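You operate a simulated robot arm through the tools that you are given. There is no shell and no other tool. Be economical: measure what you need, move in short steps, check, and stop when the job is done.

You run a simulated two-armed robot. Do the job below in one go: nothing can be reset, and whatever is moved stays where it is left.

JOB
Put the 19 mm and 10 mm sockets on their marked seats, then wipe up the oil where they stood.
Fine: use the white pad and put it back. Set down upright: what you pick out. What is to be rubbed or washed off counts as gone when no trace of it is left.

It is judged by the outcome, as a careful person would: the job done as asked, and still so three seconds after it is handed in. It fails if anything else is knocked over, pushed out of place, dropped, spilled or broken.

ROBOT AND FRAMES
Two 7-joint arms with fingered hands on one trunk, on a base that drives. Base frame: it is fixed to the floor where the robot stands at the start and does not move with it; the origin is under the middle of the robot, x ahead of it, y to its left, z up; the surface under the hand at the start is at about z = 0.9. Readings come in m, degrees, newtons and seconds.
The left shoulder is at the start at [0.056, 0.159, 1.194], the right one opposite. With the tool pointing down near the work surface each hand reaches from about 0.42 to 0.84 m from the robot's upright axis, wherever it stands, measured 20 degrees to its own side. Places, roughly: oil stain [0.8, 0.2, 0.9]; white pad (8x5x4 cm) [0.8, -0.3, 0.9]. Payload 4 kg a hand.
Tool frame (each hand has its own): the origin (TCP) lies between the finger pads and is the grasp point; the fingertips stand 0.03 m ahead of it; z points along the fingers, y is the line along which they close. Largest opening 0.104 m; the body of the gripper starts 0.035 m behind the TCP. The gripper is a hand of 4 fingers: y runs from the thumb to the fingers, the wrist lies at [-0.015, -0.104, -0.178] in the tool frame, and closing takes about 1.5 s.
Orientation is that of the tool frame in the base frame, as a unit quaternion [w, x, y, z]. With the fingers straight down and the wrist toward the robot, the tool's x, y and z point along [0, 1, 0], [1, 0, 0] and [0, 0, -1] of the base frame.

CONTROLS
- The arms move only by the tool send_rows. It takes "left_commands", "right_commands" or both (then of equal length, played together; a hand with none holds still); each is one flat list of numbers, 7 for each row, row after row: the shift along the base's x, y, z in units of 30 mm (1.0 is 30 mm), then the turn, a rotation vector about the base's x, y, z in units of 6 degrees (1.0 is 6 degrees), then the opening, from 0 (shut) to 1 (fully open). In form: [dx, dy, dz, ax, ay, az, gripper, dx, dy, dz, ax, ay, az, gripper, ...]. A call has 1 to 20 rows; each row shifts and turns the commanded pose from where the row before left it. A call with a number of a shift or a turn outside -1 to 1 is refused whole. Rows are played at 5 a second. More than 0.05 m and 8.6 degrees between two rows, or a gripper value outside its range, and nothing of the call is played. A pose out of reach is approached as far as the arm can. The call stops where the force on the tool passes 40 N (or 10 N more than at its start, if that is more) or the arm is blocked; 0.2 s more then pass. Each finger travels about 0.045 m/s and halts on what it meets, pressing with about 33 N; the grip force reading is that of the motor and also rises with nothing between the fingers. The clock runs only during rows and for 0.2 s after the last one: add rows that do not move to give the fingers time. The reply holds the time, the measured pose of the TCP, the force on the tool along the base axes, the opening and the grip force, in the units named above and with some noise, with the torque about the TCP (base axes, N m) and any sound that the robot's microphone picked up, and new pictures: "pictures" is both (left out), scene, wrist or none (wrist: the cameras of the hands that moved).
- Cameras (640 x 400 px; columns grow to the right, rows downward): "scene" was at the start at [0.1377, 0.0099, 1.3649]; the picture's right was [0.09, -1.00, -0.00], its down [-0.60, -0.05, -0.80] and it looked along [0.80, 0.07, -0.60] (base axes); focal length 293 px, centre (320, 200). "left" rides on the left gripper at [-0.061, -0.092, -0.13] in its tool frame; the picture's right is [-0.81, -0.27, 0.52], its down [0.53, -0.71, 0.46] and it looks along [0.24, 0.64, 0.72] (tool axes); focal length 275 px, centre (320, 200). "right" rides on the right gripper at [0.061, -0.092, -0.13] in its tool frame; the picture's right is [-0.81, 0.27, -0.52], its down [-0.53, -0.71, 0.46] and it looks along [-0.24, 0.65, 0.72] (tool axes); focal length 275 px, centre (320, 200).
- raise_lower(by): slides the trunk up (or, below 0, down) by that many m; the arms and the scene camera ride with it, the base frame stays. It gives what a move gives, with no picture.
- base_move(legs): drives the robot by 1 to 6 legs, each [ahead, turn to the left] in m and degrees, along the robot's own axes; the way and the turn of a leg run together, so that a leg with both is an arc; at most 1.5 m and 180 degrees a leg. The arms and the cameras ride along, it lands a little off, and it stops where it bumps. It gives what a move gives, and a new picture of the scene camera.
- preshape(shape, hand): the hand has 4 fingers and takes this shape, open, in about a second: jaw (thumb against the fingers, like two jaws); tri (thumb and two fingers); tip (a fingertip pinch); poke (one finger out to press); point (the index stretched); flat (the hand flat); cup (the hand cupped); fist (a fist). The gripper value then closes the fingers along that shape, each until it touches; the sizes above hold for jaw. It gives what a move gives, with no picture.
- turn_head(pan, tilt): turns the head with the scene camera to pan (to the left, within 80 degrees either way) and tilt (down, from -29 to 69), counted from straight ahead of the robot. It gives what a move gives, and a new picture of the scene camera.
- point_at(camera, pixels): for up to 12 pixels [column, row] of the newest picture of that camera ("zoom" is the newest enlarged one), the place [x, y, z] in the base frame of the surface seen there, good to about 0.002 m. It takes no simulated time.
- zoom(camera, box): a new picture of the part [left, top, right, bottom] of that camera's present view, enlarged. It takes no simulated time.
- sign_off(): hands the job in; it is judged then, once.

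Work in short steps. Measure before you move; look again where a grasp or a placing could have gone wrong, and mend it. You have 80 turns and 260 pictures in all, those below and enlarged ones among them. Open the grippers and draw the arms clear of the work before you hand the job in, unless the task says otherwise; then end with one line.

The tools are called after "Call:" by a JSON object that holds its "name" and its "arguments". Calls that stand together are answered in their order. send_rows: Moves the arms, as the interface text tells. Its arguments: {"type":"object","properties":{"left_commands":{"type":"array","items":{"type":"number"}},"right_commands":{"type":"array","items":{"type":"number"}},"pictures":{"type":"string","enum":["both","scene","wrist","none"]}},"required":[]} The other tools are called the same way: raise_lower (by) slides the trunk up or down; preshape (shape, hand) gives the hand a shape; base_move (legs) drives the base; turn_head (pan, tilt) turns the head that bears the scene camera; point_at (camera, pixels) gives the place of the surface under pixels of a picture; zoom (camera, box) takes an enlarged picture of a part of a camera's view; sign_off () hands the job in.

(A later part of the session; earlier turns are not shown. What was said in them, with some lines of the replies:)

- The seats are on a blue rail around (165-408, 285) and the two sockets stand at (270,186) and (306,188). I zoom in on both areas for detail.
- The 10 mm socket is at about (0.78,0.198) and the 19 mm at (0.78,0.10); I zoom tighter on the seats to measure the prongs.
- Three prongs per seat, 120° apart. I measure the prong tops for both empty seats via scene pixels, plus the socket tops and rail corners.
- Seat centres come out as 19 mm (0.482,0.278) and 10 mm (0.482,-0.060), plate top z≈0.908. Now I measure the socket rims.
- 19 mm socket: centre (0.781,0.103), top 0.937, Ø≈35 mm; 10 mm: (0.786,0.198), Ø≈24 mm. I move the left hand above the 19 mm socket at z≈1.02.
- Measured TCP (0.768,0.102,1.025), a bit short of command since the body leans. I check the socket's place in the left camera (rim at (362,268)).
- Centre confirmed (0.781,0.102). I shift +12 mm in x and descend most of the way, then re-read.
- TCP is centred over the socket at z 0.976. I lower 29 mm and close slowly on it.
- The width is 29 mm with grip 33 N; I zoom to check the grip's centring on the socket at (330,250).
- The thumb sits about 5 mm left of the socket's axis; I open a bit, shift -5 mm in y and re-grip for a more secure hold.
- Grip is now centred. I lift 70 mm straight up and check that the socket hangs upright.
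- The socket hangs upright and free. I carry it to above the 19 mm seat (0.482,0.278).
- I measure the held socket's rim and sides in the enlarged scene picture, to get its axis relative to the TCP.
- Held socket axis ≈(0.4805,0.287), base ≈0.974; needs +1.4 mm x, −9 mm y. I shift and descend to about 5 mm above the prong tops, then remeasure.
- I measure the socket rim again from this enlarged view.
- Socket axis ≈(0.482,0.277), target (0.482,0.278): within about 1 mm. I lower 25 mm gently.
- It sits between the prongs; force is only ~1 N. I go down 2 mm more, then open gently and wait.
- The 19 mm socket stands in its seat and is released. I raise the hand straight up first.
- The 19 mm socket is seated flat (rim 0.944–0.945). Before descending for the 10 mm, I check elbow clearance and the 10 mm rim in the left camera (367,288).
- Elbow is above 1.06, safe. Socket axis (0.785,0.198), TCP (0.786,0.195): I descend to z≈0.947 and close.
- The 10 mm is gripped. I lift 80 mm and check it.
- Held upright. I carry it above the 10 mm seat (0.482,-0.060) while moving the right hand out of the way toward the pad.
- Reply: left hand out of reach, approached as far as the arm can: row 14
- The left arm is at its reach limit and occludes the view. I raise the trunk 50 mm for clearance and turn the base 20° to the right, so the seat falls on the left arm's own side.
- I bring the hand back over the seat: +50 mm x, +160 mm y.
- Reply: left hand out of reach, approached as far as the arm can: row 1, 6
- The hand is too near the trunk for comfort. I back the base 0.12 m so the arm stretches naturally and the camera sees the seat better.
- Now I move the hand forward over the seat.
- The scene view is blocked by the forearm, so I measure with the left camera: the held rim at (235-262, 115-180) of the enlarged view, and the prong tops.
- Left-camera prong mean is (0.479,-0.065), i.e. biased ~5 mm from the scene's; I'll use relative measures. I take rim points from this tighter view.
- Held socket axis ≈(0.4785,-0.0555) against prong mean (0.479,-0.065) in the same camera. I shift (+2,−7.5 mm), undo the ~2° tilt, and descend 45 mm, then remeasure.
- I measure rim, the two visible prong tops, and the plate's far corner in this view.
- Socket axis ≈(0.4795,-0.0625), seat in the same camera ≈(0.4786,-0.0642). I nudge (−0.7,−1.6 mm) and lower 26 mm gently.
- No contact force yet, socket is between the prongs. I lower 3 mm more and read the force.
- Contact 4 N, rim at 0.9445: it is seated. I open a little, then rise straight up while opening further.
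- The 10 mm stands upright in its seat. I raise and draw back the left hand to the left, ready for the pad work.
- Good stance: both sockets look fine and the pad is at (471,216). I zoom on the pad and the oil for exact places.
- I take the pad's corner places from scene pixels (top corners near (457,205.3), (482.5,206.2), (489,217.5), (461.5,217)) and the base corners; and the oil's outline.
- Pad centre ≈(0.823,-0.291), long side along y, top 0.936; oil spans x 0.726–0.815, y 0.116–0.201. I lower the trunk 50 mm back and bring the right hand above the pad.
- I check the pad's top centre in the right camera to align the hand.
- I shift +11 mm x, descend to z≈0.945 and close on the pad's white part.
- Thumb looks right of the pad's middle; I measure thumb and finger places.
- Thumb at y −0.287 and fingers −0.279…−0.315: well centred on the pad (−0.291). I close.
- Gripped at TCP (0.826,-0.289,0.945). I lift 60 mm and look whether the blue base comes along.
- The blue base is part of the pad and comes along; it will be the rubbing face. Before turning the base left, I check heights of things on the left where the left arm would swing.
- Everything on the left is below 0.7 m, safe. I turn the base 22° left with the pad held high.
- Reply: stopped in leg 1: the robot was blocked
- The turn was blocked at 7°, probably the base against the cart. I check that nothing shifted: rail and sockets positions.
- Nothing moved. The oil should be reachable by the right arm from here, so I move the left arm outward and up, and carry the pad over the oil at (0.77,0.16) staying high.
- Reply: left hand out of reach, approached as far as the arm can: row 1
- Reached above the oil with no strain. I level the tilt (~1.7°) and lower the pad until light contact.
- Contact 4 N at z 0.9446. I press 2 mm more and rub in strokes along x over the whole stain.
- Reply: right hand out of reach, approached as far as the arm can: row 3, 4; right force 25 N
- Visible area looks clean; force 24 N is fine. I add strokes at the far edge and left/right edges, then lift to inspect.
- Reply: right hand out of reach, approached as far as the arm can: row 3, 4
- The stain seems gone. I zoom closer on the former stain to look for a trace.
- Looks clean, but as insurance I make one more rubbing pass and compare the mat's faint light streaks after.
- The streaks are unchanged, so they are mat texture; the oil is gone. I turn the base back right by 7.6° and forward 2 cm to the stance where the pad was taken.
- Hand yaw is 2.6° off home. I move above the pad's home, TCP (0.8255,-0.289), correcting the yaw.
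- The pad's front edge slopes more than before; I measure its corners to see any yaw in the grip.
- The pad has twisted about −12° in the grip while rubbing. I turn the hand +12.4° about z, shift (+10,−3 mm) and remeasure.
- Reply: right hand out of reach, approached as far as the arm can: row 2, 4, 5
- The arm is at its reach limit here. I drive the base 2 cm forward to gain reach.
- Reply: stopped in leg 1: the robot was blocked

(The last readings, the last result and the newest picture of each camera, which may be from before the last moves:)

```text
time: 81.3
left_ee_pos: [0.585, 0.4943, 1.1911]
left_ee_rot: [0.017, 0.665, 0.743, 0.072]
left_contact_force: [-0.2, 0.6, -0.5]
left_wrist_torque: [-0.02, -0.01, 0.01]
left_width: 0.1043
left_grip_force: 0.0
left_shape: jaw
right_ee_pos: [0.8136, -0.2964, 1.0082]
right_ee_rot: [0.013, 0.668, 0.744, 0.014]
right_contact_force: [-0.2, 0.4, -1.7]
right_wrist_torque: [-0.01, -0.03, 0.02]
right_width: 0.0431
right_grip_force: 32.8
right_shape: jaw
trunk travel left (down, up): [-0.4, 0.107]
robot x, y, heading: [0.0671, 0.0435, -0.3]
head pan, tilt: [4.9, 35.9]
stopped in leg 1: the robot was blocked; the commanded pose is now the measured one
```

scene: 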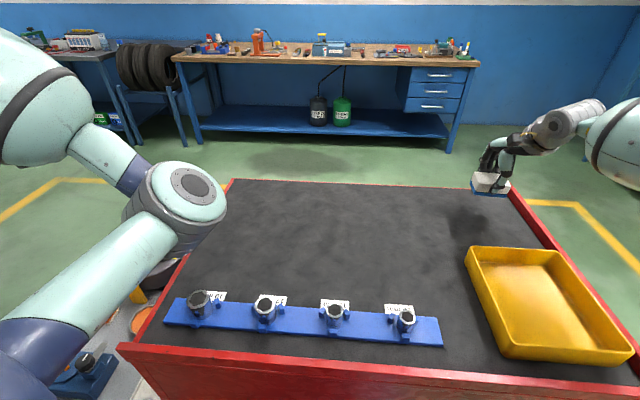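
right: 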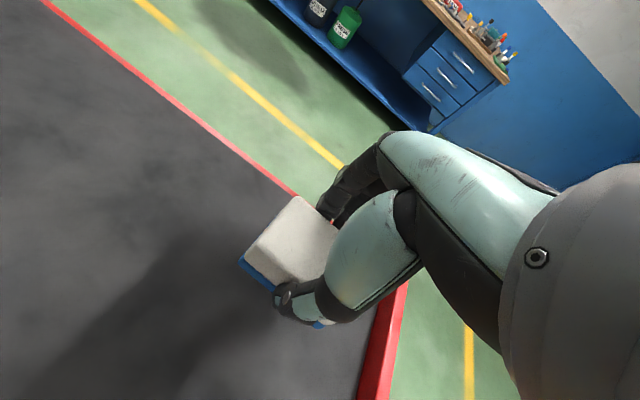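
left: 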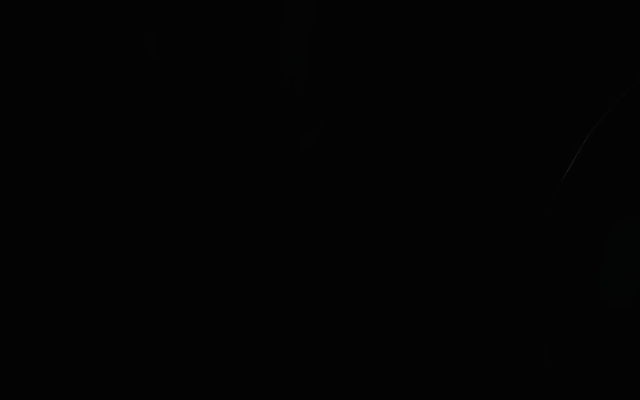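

Blocked by the cart (no harm, base at its front limit). Instead I set the pad down a little nearer, (0.78,-0.27), re-grip it square, and then carry it home.

Call:
{"name": "base_move", "arguments": {"legs": [[-0.01, 0]]}}

Call:
{"name": "send_rows", "arguments": {"right_commands": [-0.4, 0.3, 0, 0, 0.36, 0, 0.1, -0.4, 0.3, 0, 0, 0, 0, 0.1, 0, 0.3, -0.4, 0, 0, 0, 0.1, 0, 0, -0.5, 0, 0, 0, 0.1, 0, 0, -0.5, 0, 0, 0, 0.1, 0, 0, 0, 0, 0, 0, 0.1, 0, 0, 0, 0, 0, 0, 0.1], "pictures": "scene"}}

```text
time: 82.0
left_ee_pos: [0.578, 0.4946, 1.1905]
left_ee_rot: [0.015, 0.665, 0.743, 0.07]
left_contact_force: [0.0, 0.9, 0.0]
left_wrist_torque: [-0.01, 0.0, 0.02]
left_width: 0.104
left_grip_force: 0.1
left_shape: jaw
right_ee_pos: [0.8062, -0.2964, 1.0061]
right_ee_rot: [0.011, 0.668, 0.744, 0.014]
right_contact_force: [-0.1, -0.1, -1.5]
right_wrist_torque: [-0.01, 0.03, 0.01]
right_width: 0.0433
right_grip_force: 32.0
right_shape: jaw
trunk travel left (down, up): [-0.4, 0.107]
robot x, y, heading: [0.0626, 0.0467, -0.4]
head pan, tilt: [4.9, 35.9]
```

scene: 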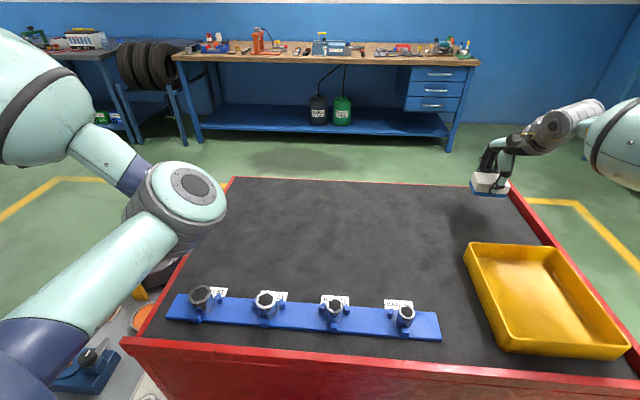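

```text
time: 83.6
left_ee_pos: [0.5643, 0.502, 1.2002]
left_ee_rot: [0.017, 0.656, 0.749, 0.091]
left_contact_force: [-0.9, -0.4, 0.2]
left_wrist_torque: [-0.05, 0.02, -0.03]
left_width: 0.1038
left_grip_force: 0.1
left_shape: jaw
right_ee_pos: [0.7674, -0.2692, 0.9742]
right_ee_rot: [0.004, 0.668, 0.744, 0.006]
right_contact_force: [-1.1, 0.7, -0.5]
right_wrist_torque: [0.05, 0.0, -0.01]
right_width: 0.0432
right_grip_force: 32.5
right_shape: jaw
trunk travel left (down, up): [-0.4, 0.107]
robot x, y, heading: [0.0595, 0.0474, 0.0]
head pan, tilt: [4.9, 35.9]
```

scene: 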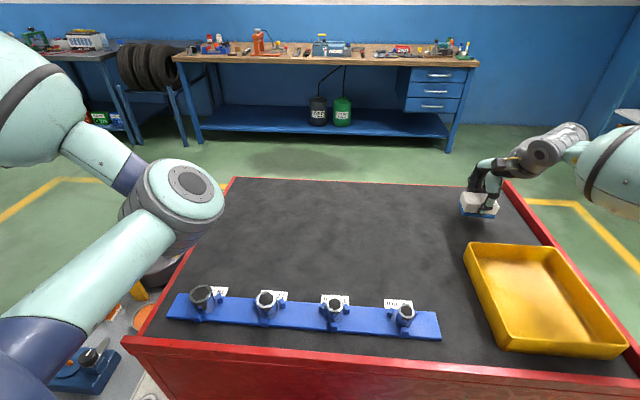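

Pad is at TCP z 0.974. I lower the last 29 mm, release and open, then look.

Call:
{"name": "send_rows", "arguments": {"right_commands": [0, 0, -0.3, 0, 0.13, 0, 0.1, 0, 0, -0.3, 0, 0, 0, 0.1, 0, 0, -0.3, 0, 0, 0, 0.1, 0, 0, -0.08, 0, 0, 0, 0.1, 0, 0, 0, 0, 0, 0, 0.1, 0, 0, 0, 0, 0, 0, 0.5, 0, 0, 0, 0, 0, 0, 0.8, 0, 0, 0, 0, 0, 0, 1, 0, 0, 0, 0, 0, 0, 1, 0, 0, 0.8, 0, 0, 0, 1, 0, 0, 0.8, 0, 0, 0, 1, 0, 0, 0.5, 0, 0, 0, 1, 0, 0, 0, 0, 0, 0, 1]}}

Call:
{"name": "zoom", "arguments": {"camera": "right", "box": [190, 190, 370, 370]}}

Call:
{"name": "zoom", "arguments": {"camera": "scene", "box": [440, 170, 520, 230]}}

```text
time: 86.4
left_ee_pos: [0.5632, 0.5033, 1.1999]
left_ee_rot: [0.016, 0.656, 0.749, 0.091]
left_contact_force: [0.3, -0.2, 0.0]
left_wrist_torque: [0.01, 0.02, 0.0]
left_width: 0.1038
left_grip_force: 0.0
left_shape: jaw
right_ee_pos: [0.7665, -0.2677, 1.0064]
right_ee_rot: [-0.002, 0.668, 0.745, 0.001]
right_contact_force: [-0.3, -0.5, -1.0]
right_wrist_torque: [-0.03, 0.02, -0.04]
right_width: 0.1037
right_grip_force: 0.1
right_shape: jaw
trunk travel left (down, up): [-0.4, 0.107]
robot x, y, heading: [0.0629, 0.0492, -0.3]
head pan, tilt: [4.9, 35.9]
```

scene: 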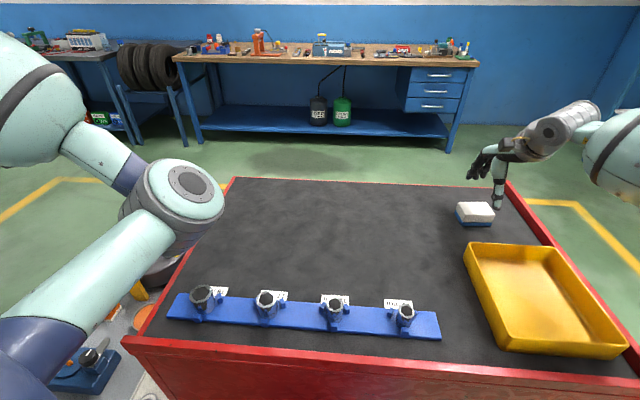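
right: 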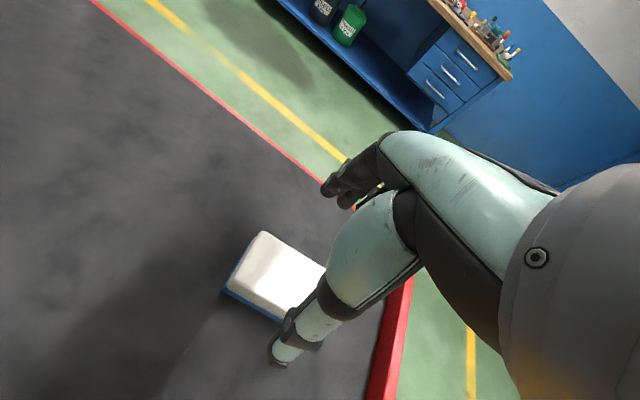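

```text
2.22 times, centred on (280, 280) of right
```

zoom: 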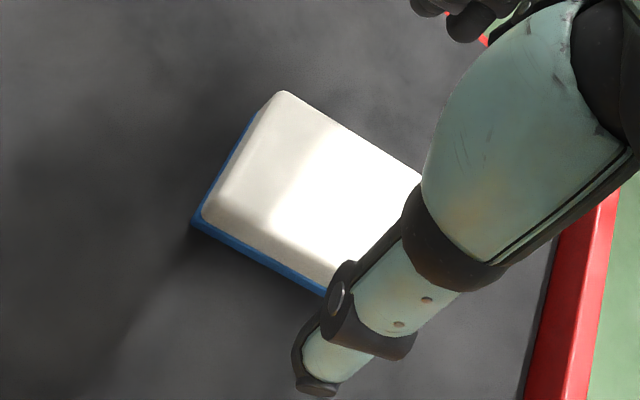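

```text
6.67 times, centred on (480, 200) of scene
```

zoom: 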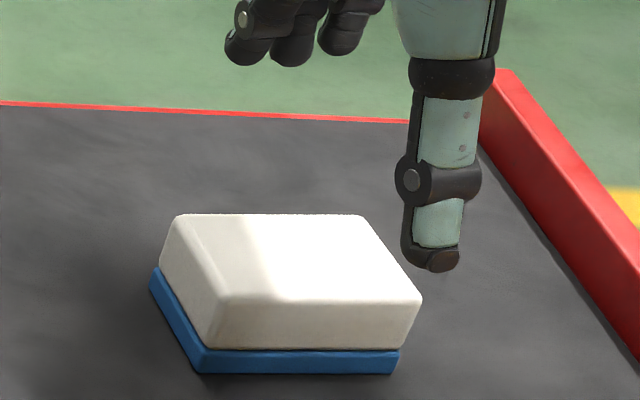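

I measure the pad's base corners in this enlarged scene picture.

Call:
{"name": "point_at", "arguments": {"camera": "zoom", "pixels": [[205, 364], [395, 364], [250, 362], [350, 363], [153, 280], [180, 225], [360, 225], [410, 297], [225, 298], [290, 260]]}}

```text
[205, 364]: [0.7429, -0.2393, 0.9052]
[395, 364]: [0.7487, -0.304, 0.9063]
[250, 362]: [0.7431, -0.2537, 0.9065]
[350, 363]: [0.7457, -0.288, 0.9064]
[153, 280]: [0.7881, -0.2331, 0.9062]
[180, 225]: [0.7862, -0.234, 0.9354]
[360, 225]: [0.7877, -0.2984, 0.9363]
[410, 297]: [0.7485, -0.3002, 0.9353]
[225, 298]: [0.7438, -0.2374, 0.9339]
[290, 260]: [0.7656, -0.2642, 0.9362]
```

Pad now lies at yaw ≈+5°, centre (0.771,-0.270), matching the hand's yaw within 1°. I re-grip it, lift 30 mm, and move toward home with −4° yaw.

Call:
{"name": "send_rows", "arguments": {"right_commands": [0.15, 0, -0.5, 0, 0, 0, 1, 0, 0, -0.5, 0, 0, 0, 1, 0, 0, -0.5, 0, 0, 0, 1, 0, 0, -0.5, 0, 0, 0, 1, 0, 0, 0, 0, 0, 0, 0.8, 0, 0, 0, 0, 0, 0, 0.6, 0, 0, 0, 0, 0, 0, 0.4, 0, 0, 0, 0, 0, 0, 0.3, 0, 0, 0, 0, 0, 0, 0.1, 0, 0, 0, 0, 0, 0, 0.1, 0, 0, 0.5, 0, 0, 0, 0.1, 0, 0, 0.5, 0, 0, 0, 0.1, 0, 0, 0, 0, 0, 0, 0.1], "pictures": "scene"}}

Call:
{"name": "zoom", "arguments": {"camera": "scene", "box": [440, 170, 520, 230]}}

```text
time: 89.2
left_ee_pos: [0.5637, 0.5024, 1.1989]
left_ee_rot: [0.016, 0.656, 0.749, 0.09]
left_contact_force: [-0.3, -0.4, 0.3]
left_wrist_torque: [0.0, 0.01, 0.0]
left_width: 0.104
left_grip_force: 0.1
left_shape: jaw
right_ee_pos: [0.7725, -0.268, 0.977]
right_ee_rot: [-0.003, 0.668, 0.744, 0.0]
right_contact_force: [-0.2, -0.3, -0.7]
right_wrist_torque: [-0.02, 0.0, 0.0]
right_width: 0.0438
right_grip_force: 33.1
right_shape: jaw
trunk travel left (down, up): [-0.4, 0.107]
robot x, y, heading: [0.0621, 0.0433, -0.1]
head pan, tilt: [4.9, 35.9]
```

scene: 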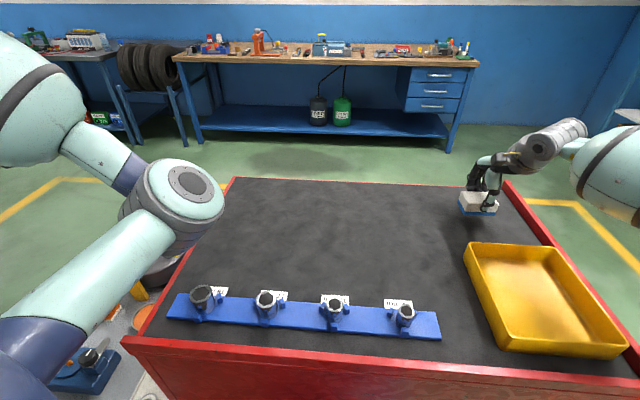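

```text
6.67 times, centred on (480, 200) of scene
```

zoom: 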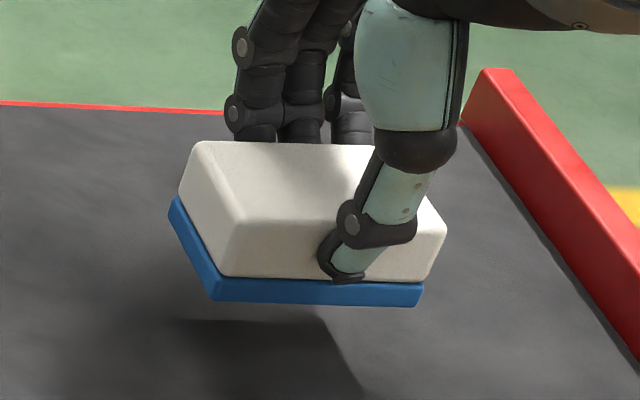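

I measure the front edge of the held pad to get its yaw and place now.

Call:
{"name": "point_at", "arguments": {"camera": "zoom", "pixels": [[218, 292], [415, 298], [260, 293], [300, 294], [380, 297], [175, 215]]}}

```text
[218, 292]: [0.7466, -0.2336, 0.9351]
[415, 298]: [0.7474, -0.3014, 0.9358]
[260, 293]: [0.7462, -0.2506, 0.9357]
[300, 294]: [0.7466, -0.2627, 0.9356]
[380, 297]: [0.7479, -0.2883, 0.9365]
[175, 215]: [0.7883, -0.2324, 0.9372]
```

Held pad yaw ≈+1°, front edge x 0.747, centre (0.772,-0.268). I move (+54,−23.5 mm) with −3° yaw toward home, staying 25 mm up.

Call:
{"name": "send_rows", "arguments": {"right_commands": [0.45, -0.2, 0, 0, 0, -0.25, 0.1, 0.45, -0.2, 0, 0, 0, -0.25, 0.1, 0.45, -0.2, 0, 0, 0, 0, 0.1, 0.45, -0.18, 0, 0, 0, 0, 0.1, 0, 0, -0.3, 0, 0, 0, 0.1, 0, 0, 0, 0, 0, 0, 0.1, 0, 0, 0, 0, 0, 0, 0.1], "pictures": "scene"}}

Call:
{"name": "zoom", "arguments": {"camera": "scene", "box": [440, 170, 520, 230]}}

```text
time: 90.8
left_ee_pos: [0.5648, 0.5025, 1.199]
left_ee_rot: [0.016, 0.656, 0.749, 0.091]
left_contact_force: [-0.5, -0.3, -0.5]
left_wrist_torque: [-0.01, -0.01, -0.02]
left_width: 0.1039
left_grip_force: 0.1
left_shape: jaw
right_ee_pos: [0.8289, -0.2934, 0.968]
right_ee_rot: [-0.003, 0.687, 0.727, 0.0]
right_contact_force: [-0.8, -0.2, 0.3]
right_wrist_torque: [0.0, 0.0, 0.02]
right_width: 0.0439
right_grip_force: 32.9
right_shape: jaw
trunk travel left (down, up): [-0.4, 0.107]
robot x, y, heading: [0.0607, 0.0417, -0.2]
head pan, tilt: [4.9, 35.9]
```

scene: 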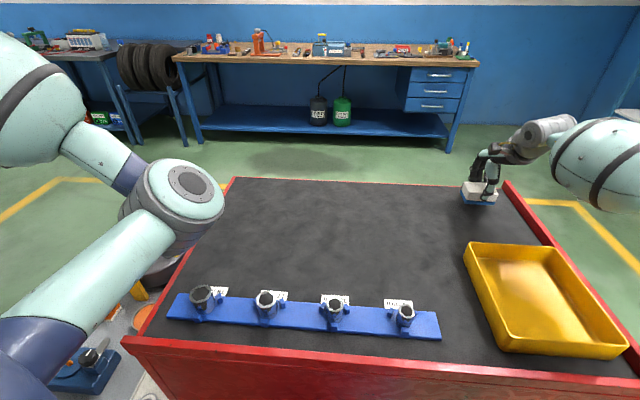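

```text
6.67 times, centred on (480, 200) of scene
```

zoom: 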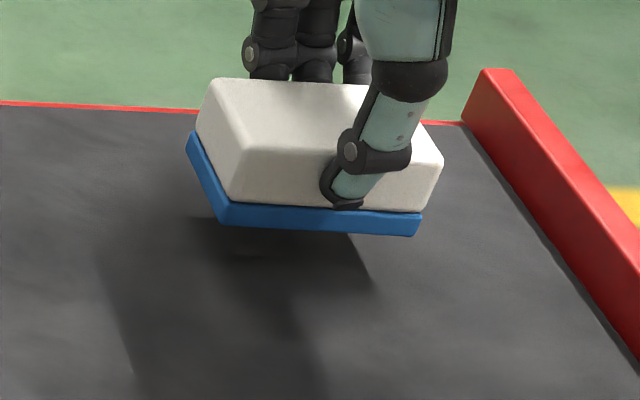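

TCP is (0.829,-0.293), within 3 mm of target. I correct, lower 23 mm to the table, release, open fully and rise.

Call:
{"name": "send_rows", "arguments": {"right_commands": [-0.08, 0.06, -0.2, 0, 0, 0, 0.1, 0, 0, -0.25, 0, 0, 0, 0.1, 0, 0, -0.25, 0, 0, 0, 0.1, 0, 0, -0.1, 0, 0, 0, 0.1, 0, 0, 0, 0, 0, 0, 0.1, 0, 0, 0, 0, 0, 0, 0.45, 0, 0, 0, 0, 0, 0, 0.6, 0, 0, 0, 0, 0, 0, 0.8, 0, 0, 0, 0, 0, 0, 1, 0, 0, 0, 0, 0, 0, 1, 0, 0, 0.6, 0, 0, 0, 1, 0, 0, 0.9, 0, 0, 0, 1, 0, 0, 0.9, 0, 0, 0, 1, -0.2, 0, 0.9, 0, 0, 0, 1, -0.3, 0, 0.9, 0, 0, 0, 1, -0.3, 0, 0.9, 0, 0, 0, 1, 0, 0, 0, 0, 0, 0, 1], "pictures": "scene"}}

Call:
{"name": "zoom", "arguments": {"camera": "scene", "box": [440, 170, 520, 230]}}

```text
time: 94.4
left_ee_pos: [0.5632, 0.503, 1.1993]
left_ee_rot: [0.017, 0.656, 0.749, 0.091]
left_contact_force: [-0.5, 0.0, 0.2]
left_wrist_torque: [0.05, 0.01, 0.01]
left_width: 0.1042
left_grip_force: 0.1
left_shape: jaw
right_ee_pos: [0.8004, -0.2909, 1.0984]
right_ee_rot: [-0.003, 0.688, 0.726, 0.001]
right_contact_force: [1.1, -0.2, 0.4]
right_wrist_torque: [0.01, 0.01, 0.02]
right_width: 0.1036
right_grip_force: 0.0
right_shape: jaw
trunk travel left (down, up): [-0.4, 0.107]
robot x, y, heading: [0.061, 0.0456, -0.3]
head pan, tilt: [4.9, 35.9]
```

scene: 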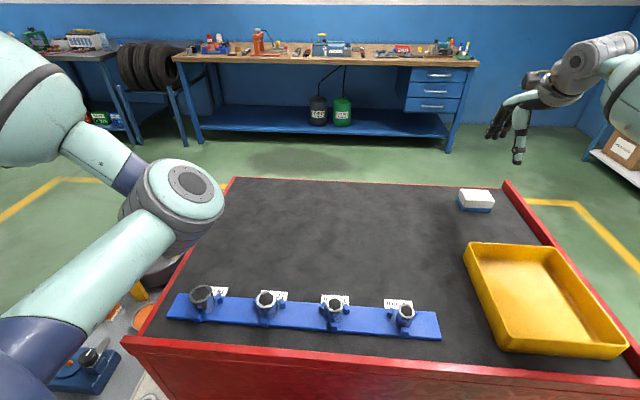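

```text
6.67 times, centred on (480, 200) of scene
```

zoom: 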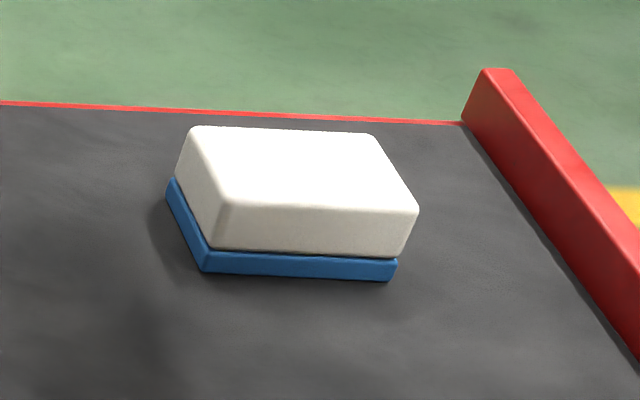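

I measure the pad's final place and check the sockets on their seats.

Call:
{"name": "point_at", "arguments": {"camera": "zoom", "pixels": [[208, 263], [390, 272], [170, 190], [290, 170], [200, 135], [370, 142], [405, 208], [230, 203]]}}

Call:
{"name": "zoom", "arguments": {"camera": "scene", "box": [160, 270, 300, 345]}}

Call:
{"name": "zoom", "arguments": {"camera": "scene", "box": [360, 280, 450, 345]}}

Call:
{"name": "zoom", "arguments": {"camera": "scene", "box": [230, 175, 350, 240]}}

```text
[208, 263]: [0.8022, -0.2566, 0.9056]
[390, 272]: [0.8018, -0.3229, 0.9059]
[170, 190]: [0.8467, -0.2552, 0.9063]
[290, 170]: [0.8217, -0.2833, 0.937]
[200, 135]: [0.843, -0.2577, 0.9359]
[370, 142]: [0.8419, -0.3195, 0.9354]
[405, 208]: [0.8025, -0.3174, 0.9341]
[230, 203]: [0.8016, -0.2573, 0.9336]
```

```text
4.57 times, centred on (230, 308) of scene
```

zoom: 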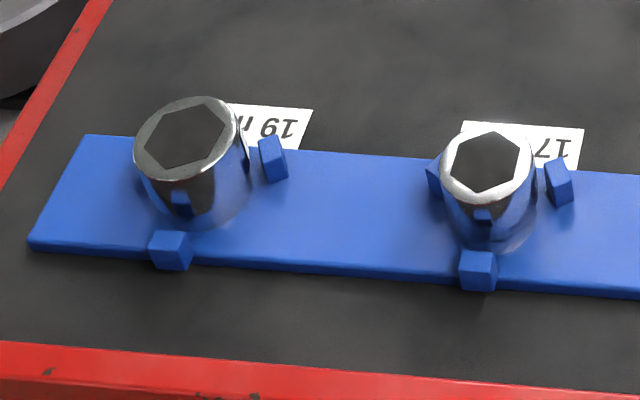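

```text
6.15 times, centred on (405, 312) of scene
```

zoom: 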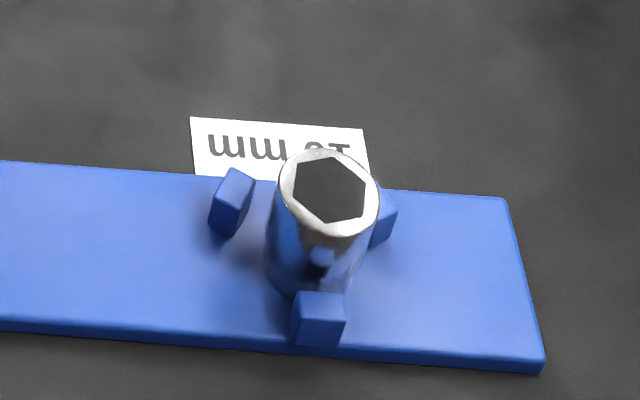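

```text
5.33 times, centred on (290, 208) of scene
```

zoom: 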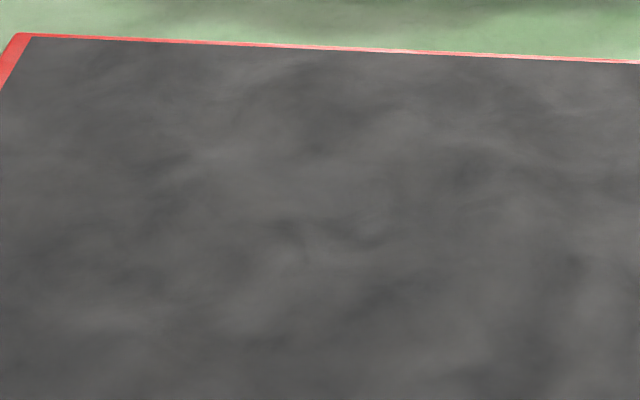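

Pad is back within 2 mm. The 10 mm socket looks a bit to the right in its seat; I measure its rim level and centre.

Call:
{"name": "zoom", "arguments": {"camera": "scene", "box": [385, 290, 425, 335]}}

Call:
{"name": "point_at", "arguments": {"camera": "scene", "pixels": [[399.3, 309], [412.5, 309], [406, 304.4], [406.5, 316.8], [390, 307.5], [414.5, 311.5], [404, 327.5], [335.5, 293.5], [335.5, 304]]}}

```text
8.89 times, centred on (405, 312) of scene
```

zoom: 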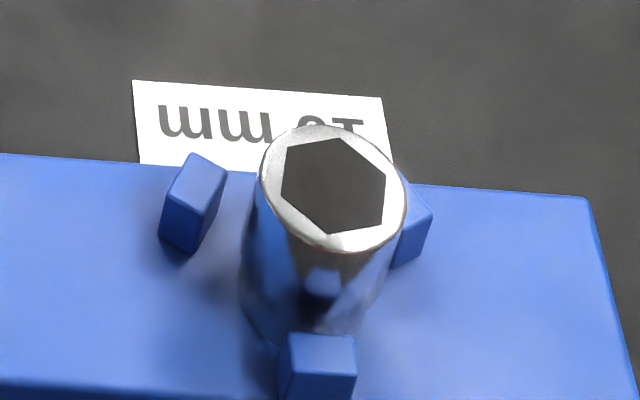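

```text
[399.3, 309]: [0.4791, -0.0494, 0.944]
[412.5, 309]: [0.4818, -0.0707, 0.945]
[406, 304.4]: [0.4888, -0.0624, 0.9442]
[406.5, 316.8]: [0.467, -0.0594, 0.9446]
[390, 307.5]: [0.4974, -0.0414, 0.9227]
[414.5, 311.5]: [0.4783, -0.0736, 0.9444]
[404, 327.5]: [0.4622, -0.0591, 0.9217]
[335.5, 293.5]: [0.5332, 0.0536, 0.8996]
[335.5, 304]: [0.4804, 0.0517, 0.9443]
```

Rim is level (0.944–0.945) and centred at (0.479,-0.0605): well seated. I draw the right arm back and up, clear of the work.

Call:
{"name": "send_rows", "arguments": {"right_commands": [-0.6, 0, 0.5, 0, 0, 0, 1, -0.6, 0, 0.5, 0, 0, 0, 1, -0.8, 0, 0.3, 0, 0, 0, 1, -0.8, 0, 0, 0, 0, 0, 1, -0.8, 0, 0, 0, 0, 0, 1, -0.8, 0, 0, 0, 0, 0, 1, -0.8, 0, 0, 0, 0, 0, 1, 0, 0, 0, 0, 0, 0, 1], "pictures": "scene"}}

```text
time: 96.2
left_ee_pos: [0.5629, 0.5032, 1.199]
left_ee_rot: [0.016, 0.655, 0.75, 0.09]
left_contact_force: [0.4, 0.3, -0.5]
left_wrist_torque: [0.0, 0.02, -0.04]
left_width: 0.1041
left_grip_force: 0.1
left_shape: jaw
right_ee_pos: [0.6461, -0.29, 1.1367]
right_ee_rot: [-0.002, 0.688, 0.726, 0.0]
right_contact_force: [-0.1, 0.4, -0.4]
right_wrist_torque: [0.03, 0.0, -0.04]
right_width: 0.1037
right_grip_force: 0.0
right_shape: jaw
trunk travel left (down, up): [-0.4, 0.107]
robot x, y, heading: [0.0578, 0.0458, 0.2]
head pan, tilt: [4.9, 35.9]
```

scene: 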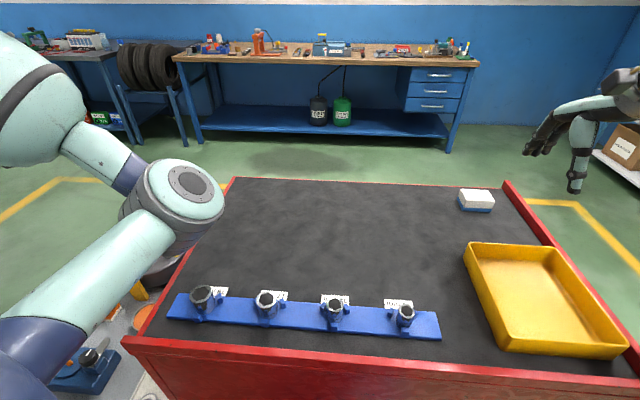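

Sockets seated, oil gone, pad back, both hands open and well above the work: I hand the job in.

Call:
{"name": "sign_off", "arguments": {}}

```text
The job is handed in.
```

The 19 mm and 10 mm sockets stand upright on their marked seats, the oil is wiped up with no trace showing, and the white pad is back within about 2 mm of where it was.
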